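You operate a simulated robot arm through the tools that you are given. There is no shell and no other tool. Be economical: measure what you need, move in short steps, check, and stop when the job is done.

You run a simulated two-armed robot. Do the job below in one go: nothing can be reset, and whatever is moved stays where it is left.

JOB
On the top of the carton bench, fold the white cloth in half and then in half again.

Only the result counts: the job must be done as asked and must still hold three seconds after the hand-in. Knocking over, shifting, dropping, spilling or breaking anything else fails it. Flat cloth is picked up by pressing the open fingertips on it (5 to 10 N) and closing them slowly along it; thin cloth reads only 2 to 8 mm in the jaws.

ROBOT AND FRAMES
Two 7-joint arms with two-finger parallel grippers on one trunk, on a base that drives. Base frame: it is fixed to the floor where the robot stands at the start and does not move with it; the origin is under the middle of the robot, x ahead of it, y to its left, z up. Readings come in m, rad, newtons and seconds.
The left shoulder is at the start at [0.07, 0.163, 1.17], the right one opposite. With the tool pointing down near the work surface each hand reaches from about 0.38 to 0.88 m from the robot's upright axis, wherever it stands, measured 20 degrees to its own side. Places, roughly: top of the carton bench [0.6, 0.4, 0.9]. Payload 3.43 kg a hand.
The TCP of each hand is the grasp point between the finger pads, 0.034 m short of the fingertips. In the tool frame z runs along the fingers and y along their closing line. Largest opening 0.128 m; finger width 0.024, thickness 0.012; the body of the gripper, 0.048 by 0.13 m, starts 0.096 m behind the TCP.
Orientation is that of the tool frame in the base frame, as [roll, pitch, yaw] about the fixed x, y, z axes, in that order (R = Rz(yaw) Ry(pitch) Rx(roll)). With the fingers straight down and closing along the base's y, the tool's x points along the base's -x, its y along +y and its z along -z.

CONTROLS
- The arms move only by the tool nudge_tool. It takes "left_deltas", "right_deltas" or both (then of equal length, played together; a hand with none holds still); each is a list of rows, each a list of 7 numbers: the shift along the tool's x, y, z in mm, then the turn, a rotation vector about the tool's x, y, z in rad, then the closure, from 0 (fully open) to 1 (shut). In form: [[tx, ty, tz, wx, wy, wz, gripper], ...]. A call has 1 to 12 rows; each row is the pose to reach, as a shift and turn from the pose commanded when the call began, along the tool's axes at that moment. Rows are played at 5 a second. More than 0.05 m and 0.15 rad between two rows, or a gripper value outside its range, and nothing of the call is played. Where a pose cannot be reached the arm comes as near as it can. A force on the tool above 40 N (or 10 N above the force at the start of the call, whichever is more), or a blocked arm, ends the call early, and 0.2 s more pass. The fingers move at their own pace (about 0.153 m/s each) and stop on an object; they squeeze with about 35 N. The grip force told is the motor's: it shows also when the fingers shut on nothing. Time passes only in rows, and 0.2 s behind the last, so rows that repeat a pose let the fingers close. The reply holds the time, the measured pose of the TCP, the force on the tool along the base axes, the opening and the grip force, in the units named above and with some noise, with the torque about the TCP (base axes, N m) and any sound that the robot's microphone picked up.
- Cameras (640 x 400 px; columns grow to the right, rows downward): "scene" is now at [0.1369, 0.0196, 1.3985]; the picture's right is [0.32, -0.95, 0.00], its down [-0.62, -0.21, -0.75] and it looks along [0.71, 0.24, -0.66] (base axes); focal length 252 px, centre (320, 200). "left" rides on the left gripper at [0.076, 0.011, -0.16] in its tool frame; the picture's right is [-0.15, 0.99, 0.00], its down [-0.88, -0.13, -0.46] and it looks along [-0.45, -0.07, 0.89] (tool axes); focal length 234 px, centre (320, 200). "right" rides on the right gripper at [0.076, -0.011, -0.16] in its tool frame; the picture's right is [0.15, 0.99, 0.00], its down [-0.88, 0.13, -0.46] and it looks along [-0.45, 0.07, 0.89] (tool axes); focal length 234 px, centre (320, 200). There is no depth. A picture from a camera that has moved, and an enlarged one, comes with that camera's place and axes in the base frame and with its lens. The place of the scene camera against the robot may be out by one fixed shift of up to 0.018 m in any direction.
- capture(camera): a new picture of that camera. It takes no simulated time.
- slide_trunk(by): slides the trunk up (or, below 0, down) by that many m; the arms and the scene camera ride with it, the base frame stays. It gives what a move gives, with no picture.
- drive_base(legs): drives the robot by 1 to 6 legs, each [ahead, left, turn to the left] in m, m and rad, along the robot's own axes; the way and the turn of a leg run together, so that a leg with both is an arc; at most 1.5 m and 3.142 rad a leg. The arms and the cameras ride along, it lands a little off, and it stops where it bumps. It gives what a move gives.
- aim_head(pan, tilt): turns the head with the scene camera to pan (to the left, within 1.501 rad either way) and tilt (down, from -0.506 to 1.204), counted from straight ahead of the robot. It gives what a move gives.
- zoom(camera, box): a new picture of the part [left, top, right, bottom] of that camera's present view, enlarged. It takes no simulated time.
- hand_in(): hands the job in; it is judged then, once.

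Go step by step. Nothing tells you exact positions but the pictures and the camera data: compare them with the known pose of the tool, close in by small moves and look again before you grip or let go. The budget is 120 turns and 92 pictures, counting those below and the enlarged ones. Unless the task says otherwise, let go and move clear before handing in, and close with one line.

The tools are called after "Request:" as a command line: name --argument value ..., lists and objects as JSON in quotes. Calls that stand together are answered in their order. nudge_tool: Moves the arms, as the interface text tells. Its arguments: {"type":"object","properties":{"left_deltas":{"type":"array"},"right_deltas":{"type":"array"}},"required":[]} The other tools are called the same way: slide_trunk (by) slides the trunk up or down; drive_base (legs) drives the base; aim_head (pan, tilt) turns the head that bears the scene camera; capture (camera) takes a picture; zoom (camera, box) takes an enlarged picture of a part of a camera's view; hand_in () hands the job in.

At the start:

```text
clock: 0.0
left_position: [0.5854, 0.4334, 1.1027]
left_tool_rot: [3.142, 0.0, 3.141]
left_ft_force: [-0.1, 0.0, 0.0]
left_ft_torque: [-0.01, 0.0, -0.04]
left_width: 0.1279
left_grasp_force: 0.1
right_position: [0.7023, -0.0894, 0.973]
right_tool_rot: [3.141, 0.001, -3.141]
right_ft_force: [-0.2, 0.0, -0.4]
right_ft_torque: [0.04, 0.0, 0.0]
right_width: 0.128
right_grasp_force: 0.1
trunk travel left (down, up): [-0.65, 0.29]
robot x, y, heading: [-0.0038, -0.0009, -0.001]
head pan, tilt: [0.326, 0.717]
```

scene: 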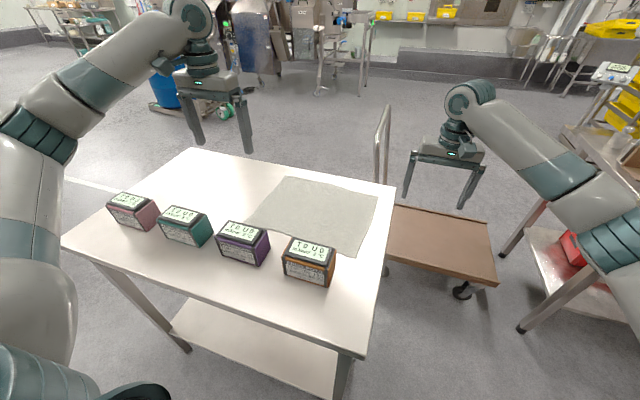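
right: 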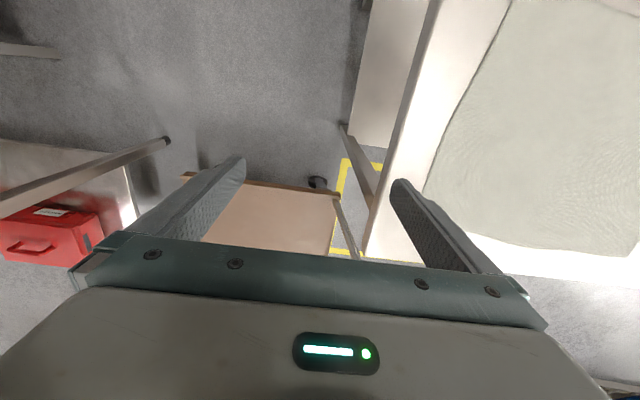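
left: 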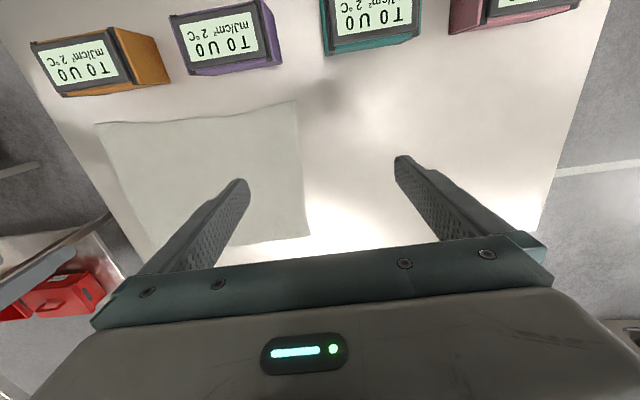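

The cloth appears to lie at about x 0.52–0.75, y 0.04–0.35, behind the row of boxes. I'll look closer before moving.

Request:
zoom --camera "scene" --box '[220, 150, 420, 290]'

Request:
zoom --camera "left" --box '[20, 0, 340, 260]'

```text
2.86 times, centred on (320, 220) of scene
camera zoom: at [0.1369, 0.0196, 1.3985], right [0.32, -0.95, 0.0], down [-0.62, -0.21, -0.75], along [0.71, 0.24, -0.66], focal length 721 px, centre (320, 143)
```

zoom: 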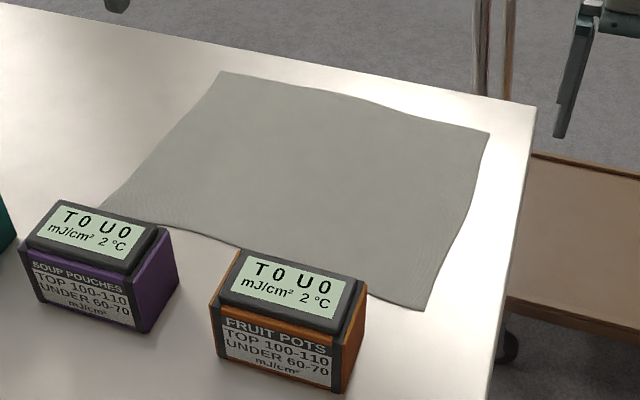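

```text
1.54 times, centred on (180, 130) of left
camera zoom: at [0.509, 0.4426, 1.2627], right [0.15, 0.99, 0.0], down [0.88, -0.13, 0.46], along [0.45, -0.07, -0.89], focal length 360 px, centre (535, 308)
```

zoom: 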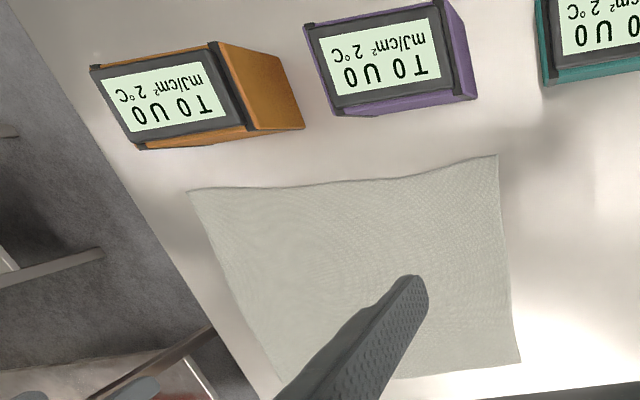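

Combining both views, the bench top is at z≈0.86. The cloth corners are about (0.52,0.06), (0.53,0.40), (0.79,0.38) and (0.78,0.04), with the boxes' far faces at x≈0.48. I'll raise the right hand, then drive left 0.2 m so the cloth is centred in front of me.

Request:
nudge_tool --right_deltas '[[0, 0, -45, 0, 0, 0, 0], [0, 0, -90, 0, 0, 0, 0], [0, 0, -120, 0, 0, 0, 0], [0, 0, -120, 0, 0, 0, 0]]'

Request:
drive_base --legs '[[0, 0.2, 0]]'

Request:
aim_head --pan 0.0 --tilt 0.75

Request:
capture --camera "scene"

```text
clock: 1.0
left_position: [0.5852, 0.432, 1.1023]
left_tool_rot: [3.14, -0.002, 3.142]
left_ft_force: [-0.2, 0.2, 0.1]
left_ft_torque: [0.02, -0.01, -0.02]
left_width: 0.1279
left_grasp_force: 0.1
right_position: [0.7027, -0.0911, 1.0945]
right_tool_rot: [-3.14, -0.002, 3.141]
right_ft_force: [0.4, -0.5, 0.5]
right_ft_torque: [-0.04, 0.0, -0.03]
right_width: 0.1281
right_grasp_force: 0.0
trunk travel left (down, up): [-0.65, 0.29]
robot x, y, heading: [-0.0002, -0.0003, 0.003]
head pan, tilt: [0.326, 0.717]
```

```text
clock: 2.6
left_position: [0.5857, 0.6287, 1.1032]
left_tool_rot: [3.141, -0.001, 3.138]
left_ft_force: [0.4, 0.1, -1.0]
left_ft_torque: [-0.02, 0.01, -0.01]
left_width: 0.1279
left_grasp_force: 0.1
right_position: [0.7025, 0.1044, 1.0928]
right_tool_rot: [-3.141, 0.001, 3.138]
right_ft_force: [0.0, 0.8, -0.3]
right_ft_torque: [-0.02, 0.02, 0.03]
right_width: 0.1277
right_grasp_force: 0.0
trunk travel left (down, up): [-0.65, 0.29]
robot x, y, heading: [0.003, 0.1942, -0.0]
head pan, tilt: [0.326, 0.717]
```

```text
clock: 3.4
left_position: [0.5865, 0.6285, 1.1031]
left_tool_rot: [3.141, 0.0, 3.138]
left_ft_force: [0.0, 0.7, 0.6]
left_ft_torque: [-0.04, 0.0, 0.0]
left_width: 0.1282
left_grasp_force: 0.0
right_position: [0.702, 0.1051, 1.0937]
right_tool_rot: [-3.141, -0.001, 3.137]
right_ft_force: [-0.4, 0.7, -0.1]
right_ft_torque: [0.02, 0.01, -0.01]
right_width: 0.128
right_grasp_force: 0.2
trunk travel left (down, up): [-0.65, 0.29]
robot x, y, heading: [-0.0003, 0.1993, -0.005]
head pan, tilt: [0.0, 0.75]
```

```text
86 pictures are left
camera scene: at [0.1402, 0.1901, 1.3957], right [0.0, -1.0, 0.0], down [-0.68, 0.0, -0.73], along [0.73, 0.0, -0.68], focal length 252 px, centre (320, 200)
```

scene: 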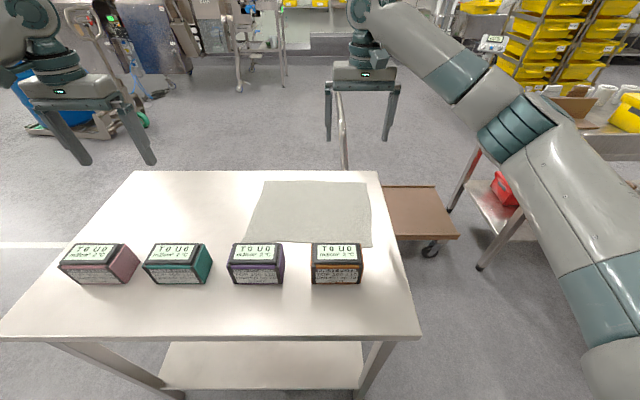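

Now I'll turn both hands 90° so they close along x, with the gap narrowed. At the same time I'll bring them above the far part of the cloth.

Request:
nudge_tool --left_deltas '[[-10, -24, 5, 0, 0, 0.143, 0.3], [-20, -48, 10, 0, 0, 0.286, 0.65], [-30, -72, 15, 0, 0, 0.428, 0.65], [-40, -96, 20, 0, 0, 0.571, 0.65], [-50, -120, 25, 0, 0, 0.714, 0.65], [-60, -144, 30, 0, 0, 0.857, 0.65], [-70, -168, 35, 0, 0, 1.0, 0.65], [-80, -192, 40, 0, 0, 1.142, 0.65], [-90, -216, 45, 0, 0, 1.285, 0.65], [-100, -235, 50, 0, 0, 1.428, 0.65], [-114, -255, 50, 0, 0, 1.571, 0.65], [-114, -255, 50, 0, 0, 1.571, 0.65]]' --right_deltas '[[0, -4, 5, 0, 0, -0.143, 0.3], [0, -8, 10, 0, 0, -0.286, 0.65], [0, -12, 15, 0, 0, -0.428, 0.65], [0, -16, 20, 0, 0, -0.571, 0.65], [0, -20, 25, 0, 0, -0.714, 0.65], [0, -24, 30, 0, 0, -0.857, 0.65], [0, -28, 35, 0, 0, -1.0, 0.65], [0, -32, 40, 0, 0, -1.142, 0.65], [0, -36, 45, 0, 0, -1.285, 0.65], [0, -40, 45, 0, 0, -1.428, 0.65], [0, -45, 45, 0, 0, -1.571, 0.65], [0, -45, 45, 0, 0, -1.571, 0.65]]'

Request:
capture --camera "left"

Request:
capture --camera "right"

Request:
capture --camera "scene"

```text
clock: 6.0
left_position: [0.6997, 0.3754, 1.0532]
left_tool_rot: [-3.141, 0.002, 1.568]
left_ft_force: [-0.5, -0.6, 0.4]
left_ft_torque: [-0.01, -0.02, -0.02]
left_width: 0.045
left_grasp_force: 0.1
right_position: [0.7016, 0.0613, 1.049]
right_tool_rot: [-3.141, -0.002, -1.571]
right_ft_force: [-0.7, -0.1, 0.0]
right_ft_torque: [-0.02, 0.0, -0.02]
right_width: 0.0448
right_grasp_force: 0.0
trunk travel left (down, up): [-0.65, 0.29]
robot x, y, heading: [0.0006, 0.2001, -0.008]
head pan, tilt: [0.0, 0.75]
```

```text
85 pictures are left
camera left: at [0.7104, 0.4498, 1.2138], right [0.99, -0.15, 0.0], down [-0.13, -0.88, 0.46], along [-0.07, -0.45, -0.89], focal length 234 px, centre (320, 200)
```

left: 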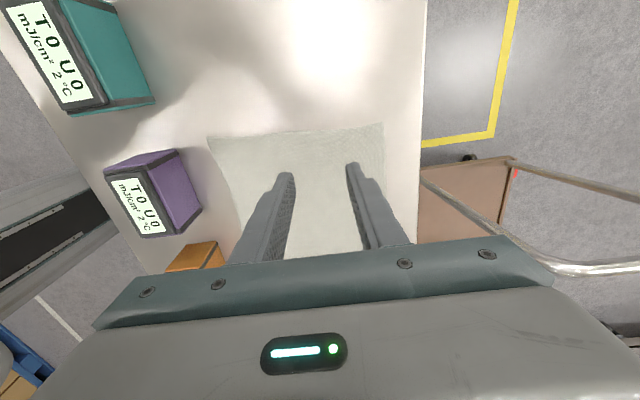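

```text
84 pictures are left
camera right: at [0.7126, -0.0148, 1.2101], right [-0.99, -0.15, 0.0], down [-0.13, 0.88, 0.45], along [-0.07, 0.45, -0.89], focal length 234 px, centre (320, 200)
```

right: 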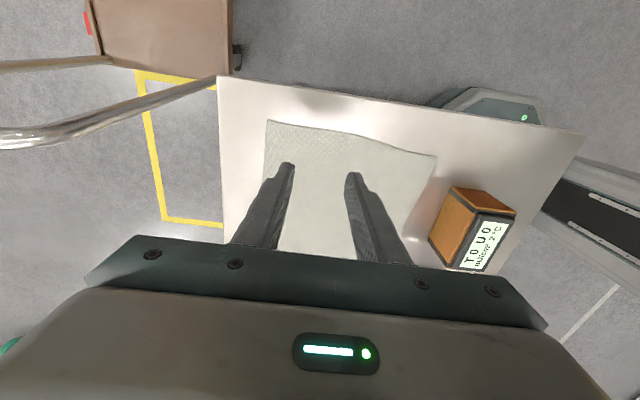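

```text
83 pictures are left
camera scene: at [0.1399, 0.1911, 1.3958], right [0.0, -1.0, 0.0], down [-0.68, 0.0, -0.73], along [0.73, 0.0, -0.68], focal length 252 px, centre (320, 200)
```

scene: 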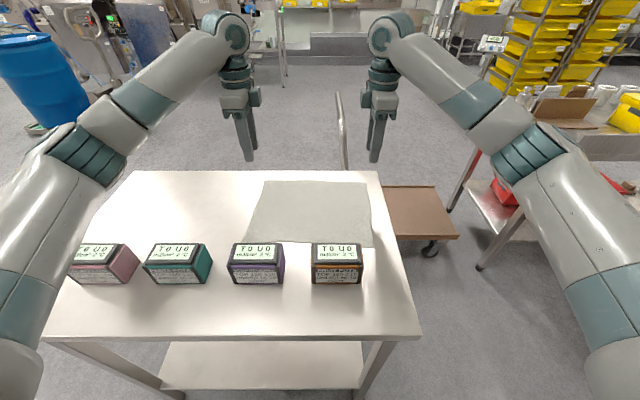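

The wrist views confirm the corners: far-left (0.79,0.38) and far-right (0.78,0.046). I'll lower both hands to about 2 cm above the far edge, straddling it, and check again.

Request:
nudge_tool --left_deltas '[[-6, 30, 30, 0, 0, 0, 0.69], [-13, 60, 60, 0, 0, 0, 0.69], [-13, 82, 90, 0, 0, 0, 0.69], [-13, 82, 120, 0, 0, 0, 0.69], [-13, 82, 138, 0, 0, 0, 0.69], [-13, 82, 138, 0, 0, 0, 0.69]]' --right_deltas '[[-3, -30, 30, 0, 0, 0, 0.69], [-5, -60, 60, 0, 0, 0, 0.69], [-5, -68, 90, 0, 0, 0, 0.69], [-5, -68, 115, 0, 0, 0, 0.69], [-5, -68, 134, 0, 0, 0, 0.69], [-5, -68, 134, 0, 0, 0, 0.69]]'

Request:
capture --camera "left"

Request:
capture --camera "right"

Request:
zoom --camera "scene" --box '[220, 130, 420, 260]'

```text
clock: 7.4
left_position: [0.782, 0.3584, 0.9135]
left_tool_rot: [3.141, 0.003, 1.566]
left_ft_force: [0.1, 1.6, -0.6]
left_ft_torque: [0.01, -0.01, 0.0]
left_width: 0.0399
left_grasp_force: 0.0
right_position: [0.7693, 0.0636, 0.9158]
right_tool_rot: [3.14, 0.001, -1.575]
right_ft_force: [0.3, 0.0, 0.1]
right_ft_torque: [0.02, 0.01, 0.0]
right_width: 0.0396
right_grasp_force: 0.1
trunk travel left (down, up): [-0.65, 0.29]
robot x, y, heading: [0.0013, 0.1993, -0.006]
head pan, tilt: [0.0, 0.75]
```

```text
82 pictures are left
camera left: at [0.7925, 0.4344, 1.0749], right [0.99, -0.15, 0.0], down [-0.13, -0.88, 0.46], along [-0.07, -0.45, -0.89], focal length 234 px, centre (320, 200)
```

left: 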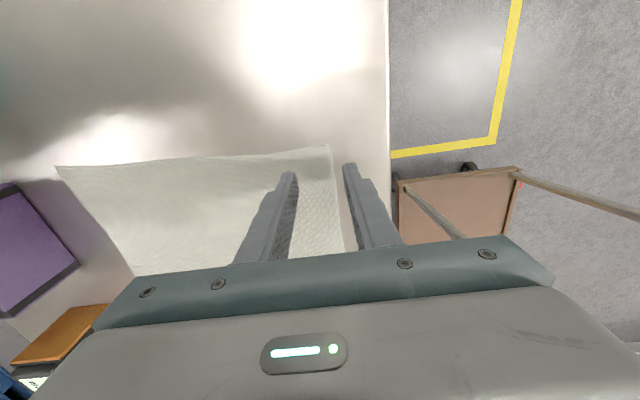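

```text
81 pictures are left
camera right: at [0.7811, -0.0106, 1.076], right [-0.99, -0.14, 0.0], down [-0.13, 0.88, 0.46], along [-0.07, 0.45, -0.89], focal length 234 px, centre (320, 200)
```

right: 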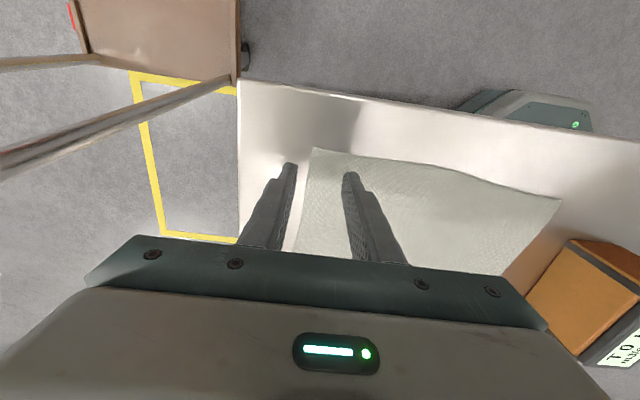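

```text
3.08 times, centred on (320, 195) of scene
camera zoom: at [0.1401, 0.1902, 1.3958], right [0.0, -1.0, 0.0], down [-0.68, 0.0, -0.73], along [0.73, 0.0, -0.68], focal length 776 px, centre (320, 215)
```

zoom: 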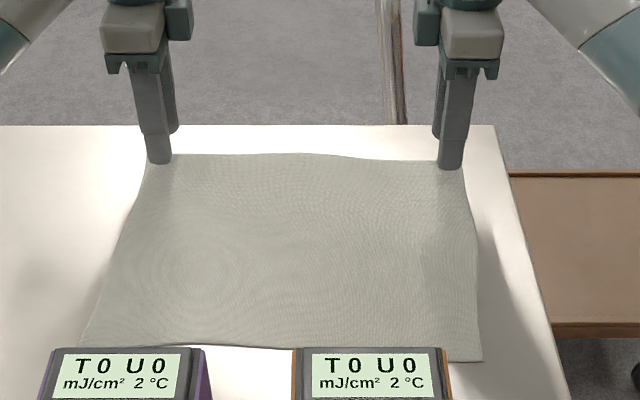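

The fingers straddle the far edge at both corners. I'll lower them gently to find contact.

Request:
nudge_tool --left_deltas '[[0, 0, 8, 0, 0, 0, 0.69], [0, 0, 14, 0, 0, 0, 0.69], [0, 0, 16, 0, 0, 0, 0.69]]' --right_deltas '[[0, 0, 9, 0, 0, 0, 0.69], [0, 0, 16, 0, 0, 0, 0.69], [0, 0, 18, 0, 0, 0, 0.69]]'

```text
clock: 8.2
left_position: [0.7807, 0.3588, 0.8984]
left_tool_rot: [-3.141, 0.003, 1.567]
left_ft_force: [-0.5, 0.4, -0.4]
left_ft_torque: [0.01, 0.02, 0.0]
left_width: 0.0396
left_grasp_force: 0.1
right_position: [0.7697, 0.0639, 0.8993]
right_tool_rot: [3.141, 0.0, -1.571]
right_ft_force: [0.4, 0.4, 0.1]
right_ft_torque: [0.0, -0.02, -0.02]
right_width: 0.0398
right_grasp_force: 0.1
trunk travel left (down, up): [-0.65, 0.29]
robot x, y, heading: [0.0004, 0.2011, -0.004]
head pan, tilt: [0.0, 0.75]
```

Request:
nudge_tool --left_deltas '[[0, 0, 2, 0, 0, 0, 0.69], [0, 0, 4, 0, 0, 0, 0.69]]' --right_deltas '[[0, 0, 2, 0, 0, 0, 0.69], [0, 0, 4, 0, 0, 0, 0.69]]'

```text
clock: 8.8
left_position: [0.7819, 0.3582, 0.8962]
left_tool_rot: [3.141, 0.0, 1.567]
left_ft_force: [0.4, 0.4, 0.3]
left_ft_torque: [0.01, 0.02, -0.02]
left_width: 0.0392
left_grasp_force: 0.0
right_position: [0.7688, 0.0639, 0.8957]
right_tool_rot: [-3.139, 0.001, -1.573]
right_ft_force: [-0.7, -2.6, 13.0]
right_ft_torque: [-0.09, 0.34, 0.06]
right_width: 0.0399
right_grasp_force: 0.4
trunk travel left (down, up): [-0.65, 0.29]
robot x, y, heading: [-0.0007, 0.1999, 0.0]
head pan, tilt: [0.0, 0.75]
```

The right hand is in contact at 13 N, so I'll ease it off slightly. The left needs about 2 mm more.

Request:
nudge_tool --left_deltas '[[0, 0, 1, 0, 0, 0, 0.69], [0, 0, 2, 0, 0, 0, 0.69]]' --right_deltas '[[0, 0, -0.5, 0, 0, 0, 0.69], [0, 0, -0.7, 0, 0, 0, 0.69]]'

```text
clock: 9.4
left_position: [0.7805, 0.3597, 0.8949]
left_tool_rot: [3.138, 0.001, 1.569]
left_ft_force: [0.4, -0.7, 11.7]
left_ft_torque: [0.06, 0.28, 0.02]
left_width: 0.0394
left_grasp_force: 0.0
right_position: [0.7682, 0.0659, 0.8969]
right_tool_rot: [-3.14, 0.001, -1.573]
right_ft_force: [1.0, -1.0, 8.9]
right_ft_torque: [-0.07, 0.18, 0.03]
right_width: 0.0389
right_grasp_force: 0.0
trunk travel left (down, up): [-0.65, 0.29]
robot x, y, heading: [0.0008, 0.2015, -0.003]
head pan, tilt: [0.0, 0.75]
```

Both hands are pressing at about 10 N, so I'll close them slowly.

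Request:
nudge_tool --left_deltas '[[0, 0, -0.3, 0, 0, 0, 0.72], [0, 0, -0.3, 0, 0, 0, 0.75], [0, 0, -0.3, 0, 0, 0, 0.78], [0, 0, -0.3, 0, 0, 0, 0.81], [0, 0, -0.3, 0, 0, 0, 0.84], [0, 0, -0.3, 0, 0, 0, 0.87], [0, 0, -0.3, 0, 0, 0, 0.9], [0, 0, -0.3, 0, 0, 0, 0.93], [0, 0, -0.3, 0, 0, 0, 0.96], [0, 0, -0.3, 0, 0, 0, 1], [0, 0, -0.3, 0, 0, 0, 1]]' --right_deltas '[[0, 0, 0, 0, 0, 0, 0.72], [0, 0, 0, 0, 0, 0, 0.75], [0, 0, 0, 0, 0, 0, 0.78], [0, 0, 0, 0, 0, 0, 0.81], [0, 0, 0, 0, 0, 0, 0.84], [0, 0, 0, 0, 0, 0, 0.87], [0, 0, 0, 0, 0, 0, 0.9], [0, 0, 0, 0, 0, 0, 0.93], [0, 0, 0, 0, 0, 0, 0.96], [0, 0, 0, 0, 0, 0, 1], [0, 0, 0, 0, 0, 0, 1]]'

Request:
zoom --camera "scene" --box '[220, 130, 420, 260]'

Request:
zoom --camera "left" --box '[220, 100, 420, 260]'

```text
clock: 11.8
left_position: [0.7803, 0.3603, 0.8956]
left_tool_rot: [3.138, 0.0, 1.566]
left_ft_force: [-0.9, -2.5, 19.9]
left_ft_torque: [-0.12, 0.06, 0.03]
left_width: 0.0018
left_grasp_force: 35.2
right_position: [0.7679, 0.0645, 0.8952]
right_tool_rot: [-3.141, -0.001, -1.572]
right_ft_force: [0.1, 1.7, 3.2]
right_ft_torque: [0.02, 0.0, -0.01]
right_width: 0.0023
right_grasp_force: 35.1
trunk travel left (down, up): [-0.65, 0.29]
robot x, y, heading: [0.0018, 0.1967, -0.004]
head pan, tilt: [0.0, 0.75]
```

```text
3.08 times, centred on (320, 195) of scene
camera zoom: at [0.137, 0.1896, 1.3961], right [0.0, -1.0, 0.0], down [-0.68, 0.0, -0.73], along [0.73, 0.0, -0.68], focal length 776 px, centre (320, 215)
```

zoom: 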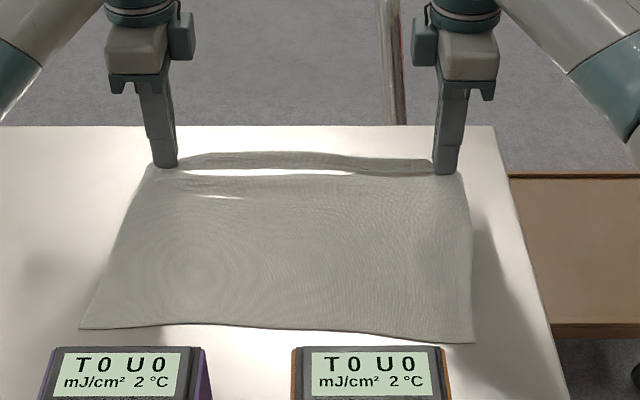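

```text
2.50 times, centred on (320, 180) of left
camera zoom: at [0.7908, 0.4345, 1.0556], right [0.99, -0.15, 0.0], down [-0.13, -0.88, 0.46], along [-0.07, -0.45, -0.89], focal length 585 px, centre (320, 250)
```

zoom: 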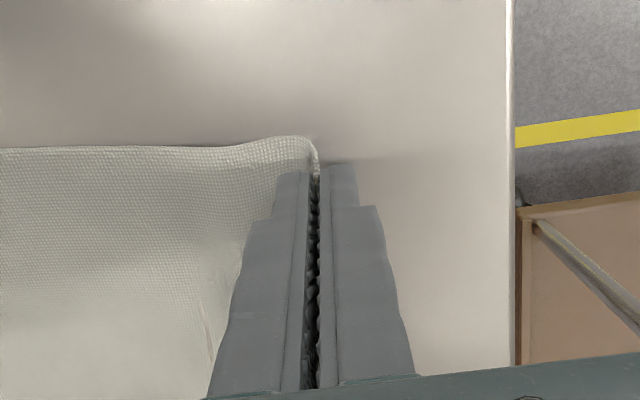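

Cloth is between the pads on both sides, reading about 2 mm. I'll lift a little to confirm it holds.

Request:
nudge_tool --left_deltas '[[0, 0, -15, 0, 0, 0, 1], [0, 0, -30, 0, 0, 0, 1], [0, 0, -50, 0, 0, 0, 1], [0, 0, -50, 0, 0, 0, 1]]' --right_deltas '[[0, 0, -15, 0, 0, 0, 1], [0, 0, -30, 0, 0, 0, 1], [0, 0, -50, 0, 0, 0, 1], [0, 0, -50, 0, 0, 0, 1]]'

Request:
zoom --camera "scene" --box '[220, 130, 420, 260]'

Request:
capture --camera "left"

Request:
capture --camera "right"

```text
clock: 12.8
left_position: [0.7817, 0.3595, 0.9432]
left_tool_rot: [-3.139, 0.0, 1.569]
left_ft_force: [-0.1, -1.7, -0.3]
left_ft_torque: [-0.06, -0.03, 0.01]
left_width: 0.0019
left_grasp_force: 34.9
right_position: [0.7702, 0.0628, 0.9442]
right_tool_rot: [-3.141, 0.001, -1.574]
right_ft_force: [0.0, 1.7, 1.0]
right_ft_torque: [0.05, -0.03, 0.0]
right_width: 0.0022
right_grasp_force: 34.9
trunk travel left (down, up): [-0.65, 0.29]
robot x, y, heading: [0.0007, 0.1965, -0.003]
head pan, tilt: [0.0, 0.75]
```

```text
3.08 times, centred on (320, 195) of scene
camera zoom: at [0.1405, 0.1902, 1.3957], right [0.0, -1.0, 0.0], down [-0.68, 0.0, -0.73], along [0.73, 0.0, -0.68], focal length 776 px, centre (320, 215)
```

zoom: 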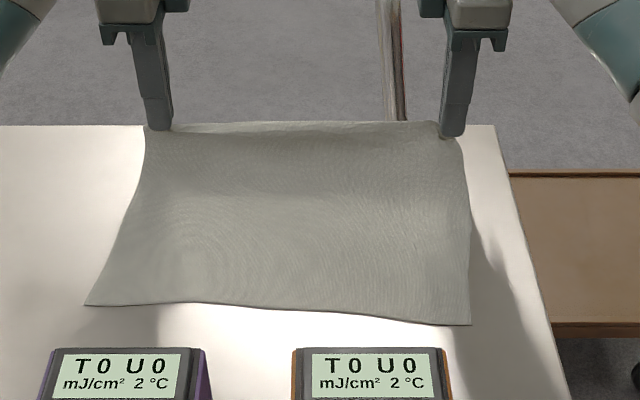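

```text
76 pictures are left
camera left: at [0.7935, 0.4336, 1.1029], right [0.99, -0.15, 0.0], down [-0.13, -0.88, 0.46], along [-0.07, -0.45, -0.89], focal length 234 px, centre (320, 200)
```

left: 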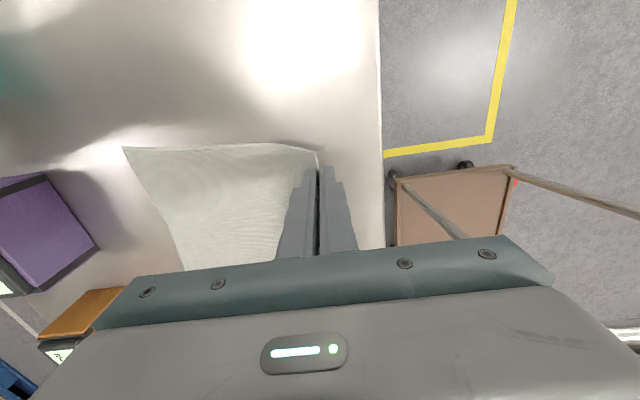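

```text
75 pictures are left
camera right: at [0.7812, -0.0126, 1.1042], right [-0.99, -0.14, 0.0], down [-0.13, 0.88, 0.46], along [-0.07, 0.45, -0.89], focal length 234 px, centre (320, 200)
```

right: 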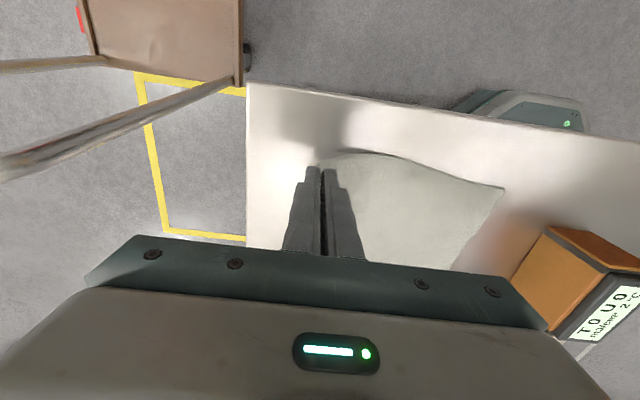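

Both corners are held. The cloth slid a bit, and its near edge is now at x≈0.58 on the left and 0.556 on the right. I'll carry the edge over in an arc to just short of the near edge.

Request:
nudge_tool --left_deltas '[[2, -19, -20, 0, 0, 0, 1], [4, -42, -40, 0, 0, 0, 1], [6, -68, -55, 0, 0, 0, 1], [8, -95, -58, 0, 0, 0, 1], [10, -122, -50, 0, 0, 0, 1], [12, -148, -35, 0, 0, 0, 1], [14, -171, -10, 0, 0, 0, 1], [15, -190, 15, 0, 0, 0, 1], [15, -190, 15, 0, 0, 0, 1]]' --right_deltas '[[-2, 20, -20, 0, 0, 0, 1], [-4, 44, -40, 0, 0, 0, 1], [-6, 73, -55, 0, 0, 0, 1], [-8, 101, -58, 0, 0, 0, 1], [-10, 129, -50, 0, 0, 0, 1], [-12, 157, -35, 0, 0, 0, 1], [-14, 182, -10, 0, 0, 0, 1], [-15, 202, 15, 0, 0, 0, 1], [-15, 202, 15, 0, 0, 0, 1]]'

Request:
zoom --camera "scene" --box '[220, 130, 420, 260]'

Request:
capture --camera "left"

Request:
capture --camera "right"

```text
clock: 14.8
left_position: [0.5931, 0.3765, 0.9281]
left_tool_rot: [-3.141, 0.001, 1.569]
left_ft_force: [-0.1, -2.3, 0.3]
left_ft_torque: [-0.07, 0.02, -0.03]
left_width: 0.002
left_grasp_force: 34.9
right_position: [0.5672, 0.0802, 0.9278]
right_tool_rot: [3.141, -0.001, -1.574]
right_ft_force: [0.3, 2.1, -0.5]
right_ft_torque: [0.05, 0.02, -0.05]
right_width: 0.0023
right_grasp_force: 35.0
trunk travel left (down, up): [-0.65, 0.29]
robot x, y, heading: [0.0023, 0.1957, -0.004]
head pan, tilt: [0.0, 0.75]
```

```text
3.08 times, centred on (320, 195) of scene
camera zoom: at [0.1404, 0.1901, 1.3957], right [0.0, -1.0, 0.0], down [-0.68, 0.0, -0.73], along [0.73, 0.0, -0.68], focal length 776 px, centre (320, 215)
```

zoom: 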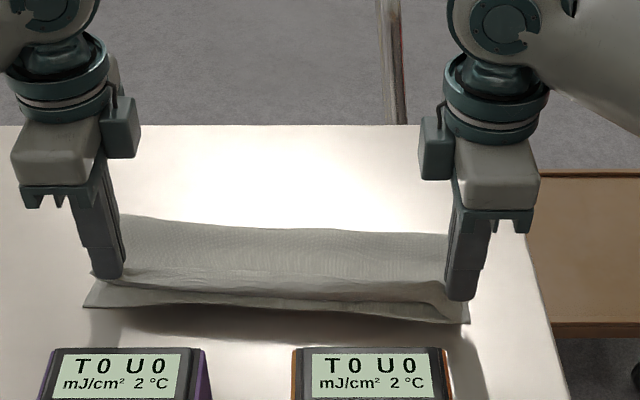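

```text
73 pictures are left
camera left: at [0.6032, 0.4511, 1.0881], right [0.99, -0.15, 0.0], down [-0.13, -0.88, 0.46], along [-0.07, -0.45, -0.89], focal length 234 px, centre (320, 200)
```

left: 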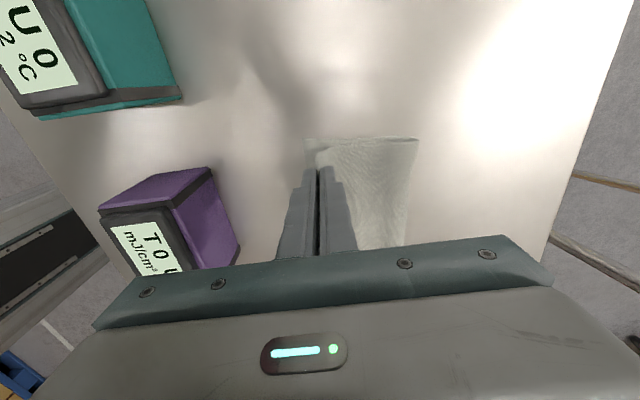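

```text
72 pictures are left
camera right: at [0.5775, 0.0047, 1.089], right [-0.99, -0.14, 0.0], down [-0.13, 0.88, 0.46], along [-0.07, 0.45, -0.89], focal length 234 px, centre (320, 200)
```

right: 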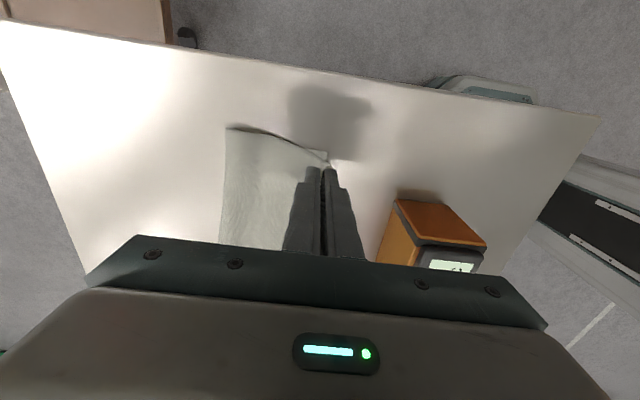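

The fold is going well. I'll lower the edge onto the bottom layer, open slightly, and look.

Request:
nudge_tool --left_deltas '[[0, -3, 12, 0, 0, 0, 1], [0, -5, 24, 0, 0, 0, 1], [0, -5, 29, 0, 0, 0, 1], [0, -5, 29, 0, 0, 0, 1]]' --right_deltas '[[0, 3, 12, 0, 0, 0, 1], [0, 5, 24, 0, 0, 0, 1], [0, 5, 28, 0, 0, 0, 1], [0, 5, 28, 0, 0, 0, 1]]'

Request:
zoom --camera "scene" --box '[220, 130, 420, 260]'

```text
clock: 15.8
left_position: [0.5863, 0.376, 0.9007]
left_tool_rot: [3.141, 0.001, 1.568]
left_ft_force: [0.1, -2.1, -0.4]
left_ft_torque: [-0.05, 0.01, -0.02]
left_width: 0.0017
left_grasp_force: 34.6
right_position: [0.5615, 0.0796, 0.9008]
right_tool_rot: [-3.142, -0.001, -1.574]
right_ft_force: [0.2, 1.5, 1.9]
right_ft_torque: [0.08, -0.05, 0.0]
right_width: 0.0021
right_grasp_force: 34.8
trunk travel left (down, up): [-0.65, 0.29]
robot x, y, heading: [0.0023, 0.1967, -0.007]
head pan, tilt: [0.0, 0.75]
```

```text
3.08 times, centred on (320, 195) of scene
camera zoom: at [0.1398, 0.1901, 1.3958], right [0.0, -1.0, 0.0], down [-0.68, 0.0, -0.73], along [0.73, 0.0, -0.68], focal length 776 px, centre (320, 215)
```

zoom: 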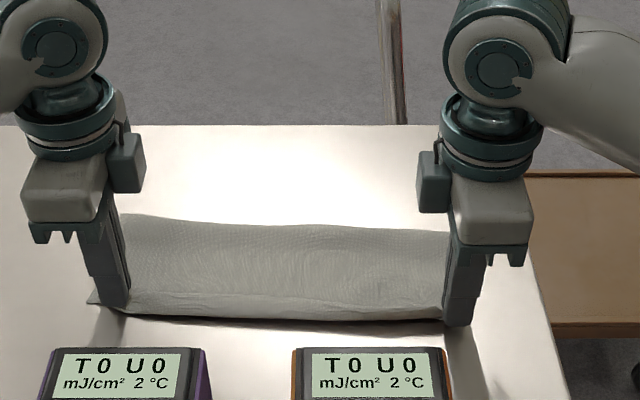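

The edges line up. I'll open a little, then rise.

Request:
nudge_tool --left_deltas '[[0, 0, 0, 0, 0, 0, 0.92], [0, 0, 0, 0, 0, 0, 0.85], [0, 0, 0, 0, 0, 0, 0.8], [0, 0, -20, 0, 0, 0, 0.8], [0, 0, -50, 0, 0, 0, 0.8], [0, 0, -90, 0, 0, 0, 0.8], [0, 0, -130, 0, 0, 0, 0.8], [0, 0, -130, 0, 0, 0, 0.8]]' --right_deltas '[[0, 0, 0, 0, 0, 0, 0.92], [0, 0, 0, 0, 0, 0, 0.85], [0, 0, 0, 0, 0, 0, 0.8], [0, 0, -20, 0, 0, 0, 0.8], [0, 0, -50, 0, 0, 0, 0.8], [0, 0, -90, 0, 0, 0, 0.8], [0, 0, -130, 0, 0, 0, 0.8], [0, 0, -130, 0, 0, 0, 0.8]]'

Request:
zoom --camera "scene" --box '[220, 130, 420, 260]'

Request:
capture --camera "left"

Request:
capture --camera "right"

```text
clock: 17.6
left_position: [0.5873, 0.3771, 1.0283]
left_tool_rot: [-3.14, 0.0, 1.567]
left_ft_force: [-0.8, -0.1, 0.0]
left_ft_torque: [0.02, 0.0, 0.02]
left_width: 0.0257
left_grasp_force: 0.1
right_position: [0.5605, 0.0806, 1.0318]
right_tool_rot: [3.139, -0.001, -1.575]
right_ft_force: [-0.7, -0.4, 0.6]
right_ft_torque: [0.0, 0.01, 0.0]
right_width: 0.0258
right_grasp_force: 0.0
trunk travel left (down, up): [-0.65, 0.29]
robot x, y, heading: [-0.0027, 0.1967, -0.004]
head pan, tilt: [0.0, 0.75]
```

```text
3.08 times, centred on (320, 195) of scene
camera zoom: at [0.1413, 0.1903, 1.3956], right [0.0, -1.0, 0.0], down [-0.68, 0.0, -0.73], along [0.73, 0.0, -0.68], focal length 776 px, centre (320, 215)
```

zoom: 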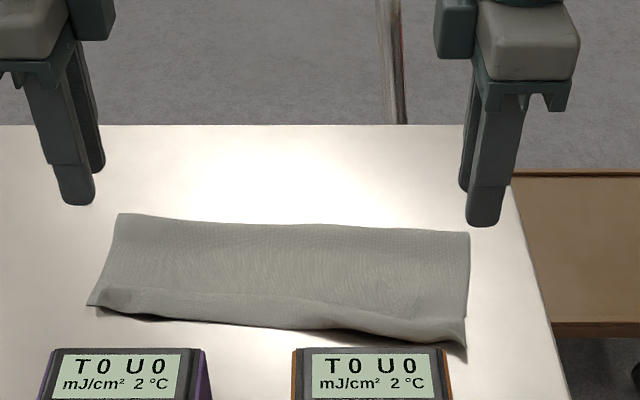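

```text
69 pictures are left
camera left: at [0.5995, 0.4515, 1.1878], right [0.99, -0.15, 0.0], down [-0.13, -0.88, 0.46], along [-0.07, -0.45, -0.89], focal length 234 px, centre (320, 200)
```

left: 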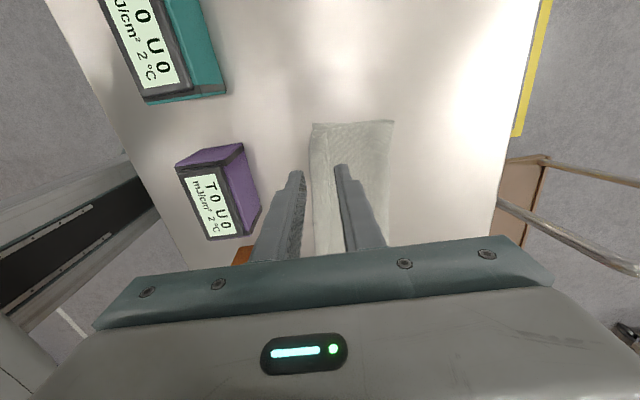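

```text
68 pictures are left
camera right: at [0.5715, 0.0048, 1.1915], right [-0.99, -0.14, 0.0], down [-0.13, 0.88, 0.46], along [-0.07, 0.45, -0.89], focal length 234 px, centre (320, 200)
```

right: 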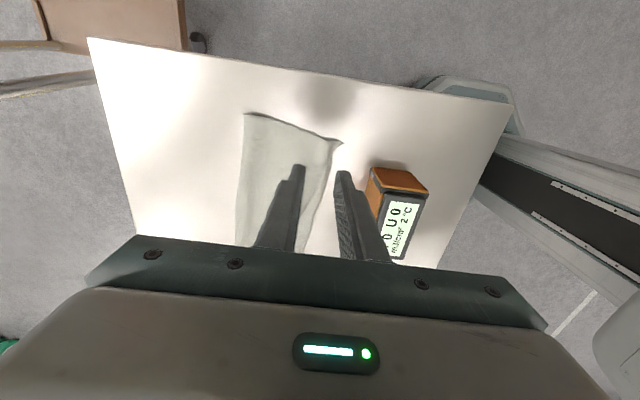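

The first fold is clean: the strip's right end now spans about (0.664,0.06) to (0.528,0.078). Next I'll move the left hand clear and turn the right hand to close along y above the middle of that right end.

Request:
nudge_tool --left_deltas '[[10, 0, -15, 0, 0, 0, 0.65], [30, 0, -30, 0, 0, 0, 0.65], [60, 0, -50, 0, 0, 0, 0.65], [90, 0, -70, 0, 0, 0, 0.65], [120, 0, -90, 0, 0, 0, 0.65], [150, 0, -90, 0, 0, 0, 0.65], [150, 0, -90, 0, 0, 0, 0.65], [150, 0, -90, 0, 0, 0, 0.65], [150, 0, -90, 0, 0, 0, 0.65], [150, 0, -90, 0, 0, 0, 0.65], [150, 0, -90, 0, 0, 0, 0.65], [150, 0, -90, 0, 0, 0, 0.65]]' --right_deltas '[[0, -4, 0, 0, 0, 0.143, 0.69], [0, -8, 0, 0, 0, 0.286, 0.69], [0, -12, 0, 0, 0, 0.428, 0.69], [1, -16, 0, 0, 0, 0.571, 0.69], [1, -20, 0, 0, 0, 0.714, 0.69], [1, -24, 0, 0, 0, 0.857, 0.69], [2, -28, 0, 0, 0, 1.0, 0.69], [2, -32, 0, 0, 0, 1.142, 0.69], [2, -36, 20, 0, 0, 1.285, 0.69], [2, -36, 40, 0, 0, 1.428, 0.69], [2, -36, 70, 0, 0, 1.571, 0.69], [2, -36, 70, 0, 0, 1.571, 0.69]]'

Request:
capture --camera "right"

Request:
zoom --camera "scene" --box '[220, 130, 420, 260]'

```text
clock: 20.2
left_position: [0.5877, 0.5261, 1.1177]
left_tool_rot: [3.141, -0.001, 1.567]
left_ft_force: [-0.1, -0.2, -0.8]
left_ft_torque: [0.01, -0.02, 0.02]
left_width: 0.0449
left_grasp_force: 0.1
right_position: [0.5995, 0.0791, 0.9607]
right_tool_rot: [3.14, 0.0, 3.137]
right_ft_force: [0.3, -0.7, 0.3]
right_ft_torque: [-0.01, -0.03, -0.01]
right_width: 0.0399
right_grasp_force: 0.1
trunk travel left (down, up): [-0.65, 0.29]
robot x, y, heading: [-0.0019, 0.1982, -0.002]
head pan, tilt: [0.0, 0.75]
```

```text
67 pictures are left
camera right: at [0.5226, 0.069, 1.1217], right [-0.14, 0.99, 0.0], down [0.88, 0.13, 0.46], along [0.45, 0.06, -0.89], focal length 234 px, centre (320, 200)
```

right: 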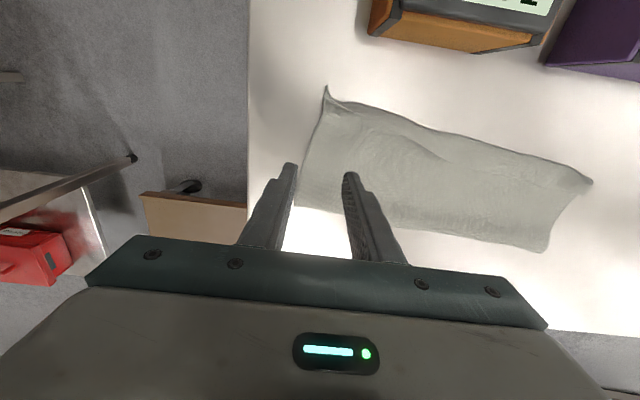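

```text
3.08 times, centred on (320, 195) of scene
camera zoom: at [0.1399, 0.1902, 1.3958], right [0.0, -1.0, 0.0], down [-0.68, 0.0, -0.73], along [0.73, 0.0, -0.68], focal length 776 px, centre (320, 215)
```

zoom: 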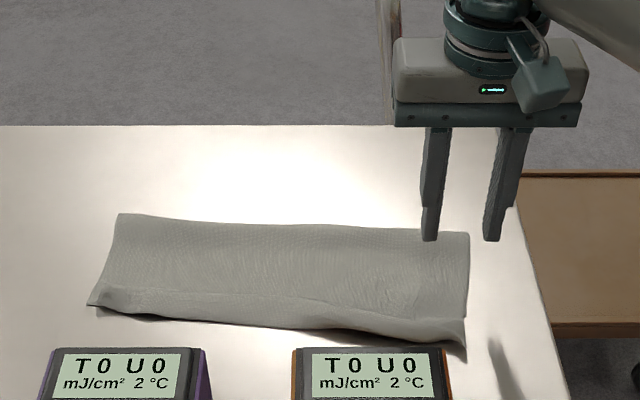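

The hand is centred on the right end, straddling its edge at y≈0.068. Lowering to contact.

Request:
nudge_tool --right_deltas '[[0, 0, 30, 0, 0, 0, 0.69], [0, 0, 50, 0, 0, 0, 0.69], [0, 0, 59, 0, 0, 0, 0.69], [0, 0, 62, 0, 0, 0, 0.69], [0, 0, 62, 0, 0, 0, 0.69]]'

Request:
zoom --camera "right" --box '[220, 60, 460, 260]'

```text
clock: 21.4
left_position: [0.5879, 0.5266, 1.1185]
left_tool_rot: [3.141, 0.002, 1.568]
left_ft_force: [-0.5, 0.3, 0.2]
left_ft_torque: [0.01, 0.01, 0.02]
left_width: 0.0447
left_grasp_force: 0.0
right_position: [0.5979, 0.0778, 0.8994]
right_tool_rot: [3.141, 0.0, 3.138]
right_ft_force: [-0.5, 0.1, -0.4]
right_ft_torque: [0.0, 0.01, -0.01]
right_width: 0.0397
right_grasp_force: 0.1
trunk travel left (down, up): [-0.65, 0.29]
robot x, y, heading: [-0.0004, 0.197, -0.003]
head pan, tilt: [0.0, 0.75]
```

```text
2.00 times, centred on (340, 160) of right
camera zoom: at [0.5235, 0.0674, 1.0603], right [-0.14, 0.99, 0.0], down [0.88, 0.13, 0.46], along [0.45, 0.07, -0.89], focal length 468 px, centre (280, 280)
```

zoom: 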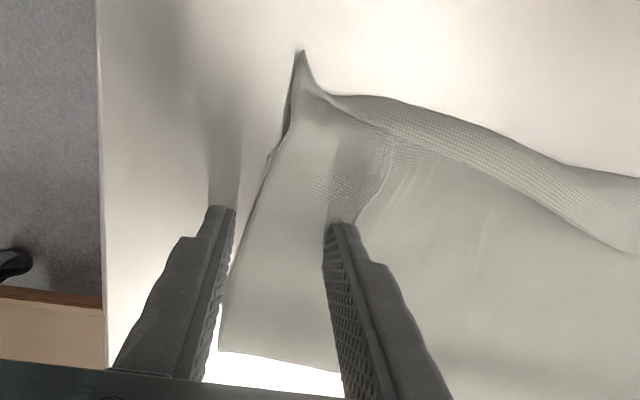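

Request:
nudge_tool --right_deltas '[[0, -3, 1, 0, 0, 0, 0.69], [0, -3, 3, 0, 0, 0, 0.69], [0, -3, 4, 0, 0, 0, 0.69]]'

```text
clock: 22.2
left_position: [0.5866, 0.526, 1.1185]
left_tool_rot: [3.141, 0.002, 1.568]
left_ft_force: [0.1, 0.1, -0.6]
left_ft_torque: [0.01, 0.02, 0.0]
left_width: 0.0448
left_grasp_force: 0.1
right_position: [0.5994, 0.0755, 0.8967]
right_tool_rot: [3.141, 0.001, 3.138]
right_ft_force: [0.3, -0.2, 5.0]
right_ft_torque: [0.09, 0.03, -0.05]
right_width: 0.0399
right_grasp_force: 0.1
trunk travel left (down, up): [-0.65, 0.29]
robot x, y, heading: [-0.0016, 0.1971, 0.003]
head pan, tilt: [0.0, 0.75]
```

Contact is 5 N. I'll press slightly more and close slowly.

Request:
nudge_tool --right_deltas '[[0, 0, 0.7, 0, 0, 0, 0.69], [0, 0, 0.7, 0, 0, 0, 0.72], [0, 0, 0.7, 0, 0, 0, 0.75], [0, 0, 0.7, 0, 0, 0, 0.78], [0, 0, 0.7, 0, 0, 0, 0.81], [0, 0, 0.7, 0, 0, 0, 0.84], [0, 0, 0.7, 0, 0, 0, 0.87], [0, 0, 0.7, 0, 0, 0, 0.9], [0, 0, 0.7, 0, 0, 0, 0.93], [0, 0, 0.7, 0, 0, 0, 0.96], [0, 0, 0.7, 0, 0, 0, 1], [0, 0, 0.7, 0, 0, 0, 1]]'

Request:
zoom --camera "right" --box '[220, 60, 460, 260]'

Request:
zoom --camera "scene" --box '[220, 130, 420, 260]'

```text
clock: 24.8
left_position: [0.5864, 0.526, 1.1195]
left_tool_rot: [3.139, 0.001, 1.568]
left_ft_force: [-0.5, 0.3, 1.0]
left_ft_torque: [0.06, -0.03, 0.0]
left_width: 0.0451
left_grasp_force: 0.2
right_position: [0.5975, 0.0762, 0.896]
right_tool_rot: [3.141, 0.001, 3.138]
right_ft_force: [-0.3, 0.1, 21.0]
right_ft_torque: [0.08, 0.15, 0.01]
right_width: 0.0022
right_grasp_force: 34.7
trunk travel left (down, up): [-0.65, 0.29]
robot x, y, heading: [-0.0003, 0.2002, -0.003]
head pan, tilt: [0.0, 0.75]
```

```text
2.00 times, centred on (340, 160) of right
camera zoom: at [0.5216, 0.065, 1.0566], right [-0.14, 0.99, 0.0], down [0.88, 0.13, 0.46], along [0.45, 0.07, -0.89], focal length 468 px, centre (280, 280)
```

zoom: 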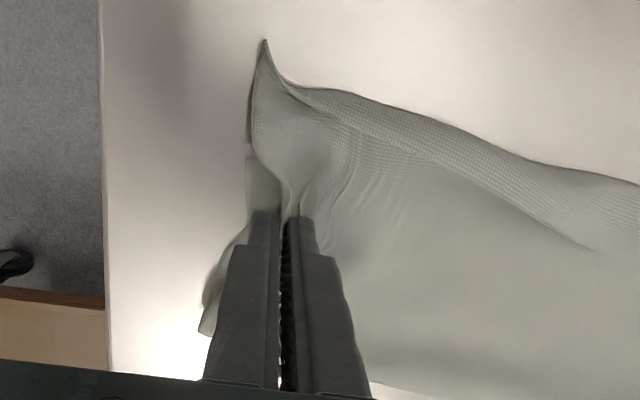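

```text
3.08 times, centred on (320, 195) of scene
camera zoom: at [0.1378, 0.1907, 1.396], right [0.0, -1.0, 0.0], down [-0.68, 0.0, -0.73], along [0.73, 0.0, -0.68], focal length 776 px, centre (320, 215)
```

zoom: 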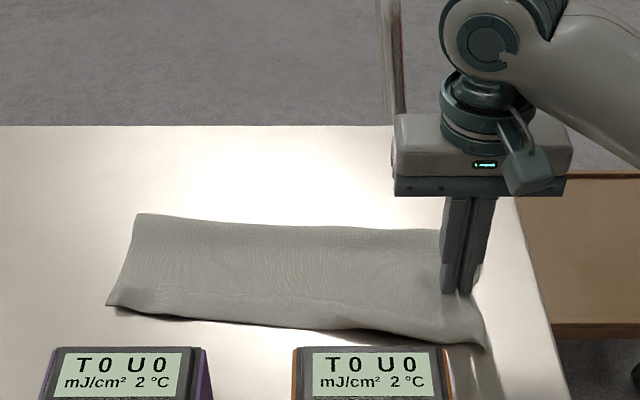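

It looks like only the top layer is gripped, with the lower layer still visible beside the finger. I'll lift a little to see what actually comes along.

Request:
nudge_tool --right_deltas '[[0, 5, -20, 0, 0, 0, 1], [0, 15, -40, 0, 0, 0, 1], [0, 30, -65, 0, 0, 0, 1], [-3, 50, -85, 0, 0, 0, 1], [-3, 50, -85, 0, 0, 0, 1]]'

Request:
zoom --camera "scene" --box '[220, 130, 420, 260]'

Request:
capture --camera "right"

Request:
capture --camera "left"

```text
clock: 26.0
left_position: [0.5888, 0.5242, 1.1182]
left_tool_rot: [3.141, -0.001, 1.568]
left_ft_force: [0.4, -0.8, -0.6]
left_ft_torque: [0.03, -0.02, -0.01]
left_width: 0.045
left_grasp_force: 0.0
right_position: [0.6024, 0.1249, 0.9771]
right_tool_rot: [-3.141, -0.003, 3.138]
right_ft_force: [0.2, 0.4, -0.6]
right_ft_torque: [0.03, 0.01, 0.01]
right_width: 0.0025
right_grasp_force: 35.2
trunk travel left (down, up): [-0.65, 0.29]
robot x, y, heading: [-0.0015, 0.1989, -0.005]
head pan, tilt: [0.0, 0.75]
```

```text
3.08 times, centred on (320, 195) of scene
camera zoom: at [0.1403, 0.1894, 1.3957], right [0.0, -1.0, 0.0], down [-0.68, 0.0, -0.73], along [0.73, 0.0, -0.68], focal length 776 px, centre (320, 215)
```

zoom: 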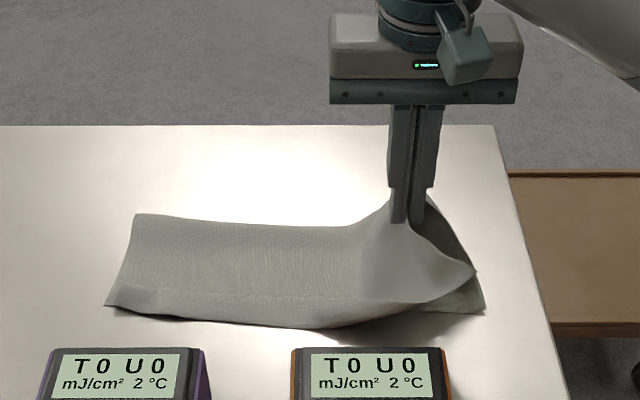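

```text
61 pictures are left
camera right: at [0.5266, 0.1143, 1.1386], right [-0.14, 0.99, 0.0], down [0.88, 0.13, 0.45], along [0.45, 0.07, -0.89], focal length 234 px, centre (320, 200)
```

right: 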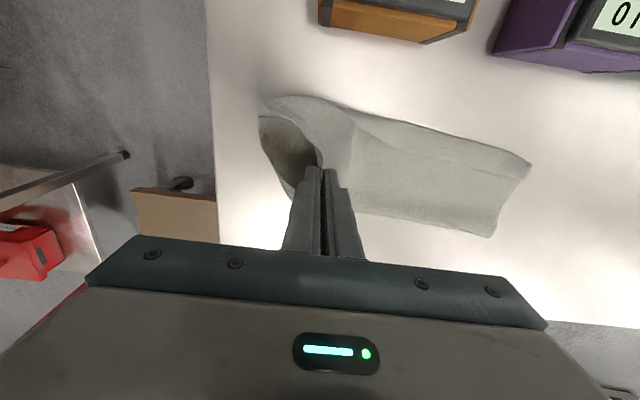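

```text
60 pictures are left
camera left: at [0.5989, 0.5996, 1.2785], right [0.99, -0.15, 0.0], down [-0.13, -0.88, 0.46], along [-0.07, -0.45, -0.89], focal length 234 px, centre (320, 200)
```

left: 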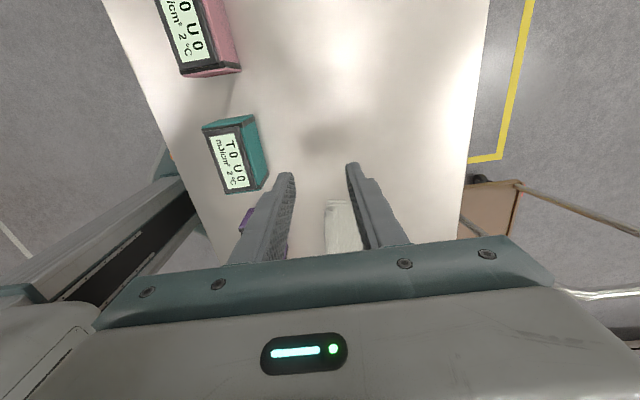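

As expected, only the top ply is held and the crease corner follows it. I can still use this: carry the top ply's end over to the left end, then bring the leftover bottom corner, a single exposed ply, over separately.

Request:
nudge_tool --right_deltas '[[-4, 30, -12, 0, 0, 0, 1], [-8, 62, -18, 0, 0, 0, 1], [-12, 95, -18, 0, 0, 0, 1], [-16, 128, -14, 0, 0, 0, 1], [-20, 160, -5, 0, 0, 0, 1], [-24, 192, 10, 0, 0, 0, 1], [-27, 220, 30, 0, 0, 0, 1], [-30, 245, 50, 0, 0, 0, 1], [-30, 245, 50, 0, 0, 0, 1]]'

Request:
zoom --camera "scene" --box '[220, 130, 420, 260]'

Request:
capture --camera "right"

```text
clock: 28.0
left_position: [0.5892, 0.5249, 1.118]
left_tool_rot: [3.141, 0.001, 1.568]
left_ft_force: [0.7, -0.6, -1.5]
left_ft_torque: [-0.02, -0.05, 0.0]
left_width: 0.0447
left_grasp_force: 0.1
right_position: [0.6326, 0.3703, 0.9272]
right_tool_rot: [-3.141, -0.001, 3.139]
right_ft_force: [-1.2, -1.3, 0.2]
right_ft_torque: [-0.02, -0.01, 0.01]
right_width: 0.0022
right_grasp_force: 34.6
trunk travel left (down, up): [-0.65, 0.29]
robot x, y, heading: [-0.0042, 0.1971, -0.008]
head pan, tilt: [0.0, 0.75]
```

```text
3.08 times, centred on (320, 195) of scene
camera zoom: at [0.1401, 0.1895, 1.3958], right [0.0, -1.0, 0.0], down [-0.68, 0.0, -0.73], along [0.73, 0.0, -0.68], focal length 776 px, centre (320, 215)
```

zoom: 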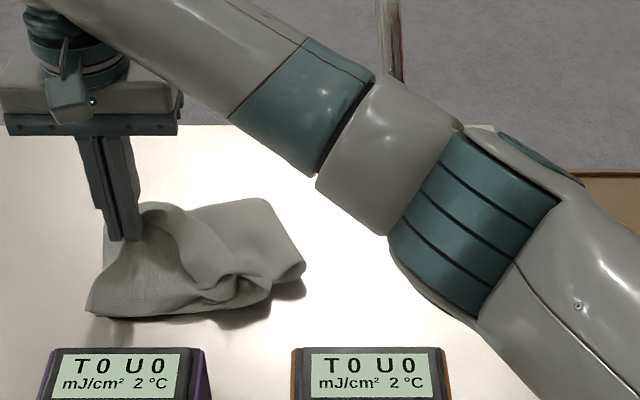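

```text
58 pictures are left
camera right: at [0.5568, 0.359, 1.089], right [-0.14, 0.99, 0.0], down [0.88, 0.13, 0.46], along [0.45, 0.07, -0.89], focal length 234 px, centre (320, 200)
```

right: 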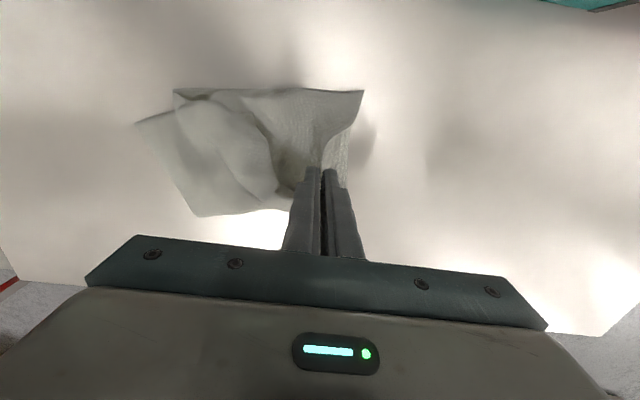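

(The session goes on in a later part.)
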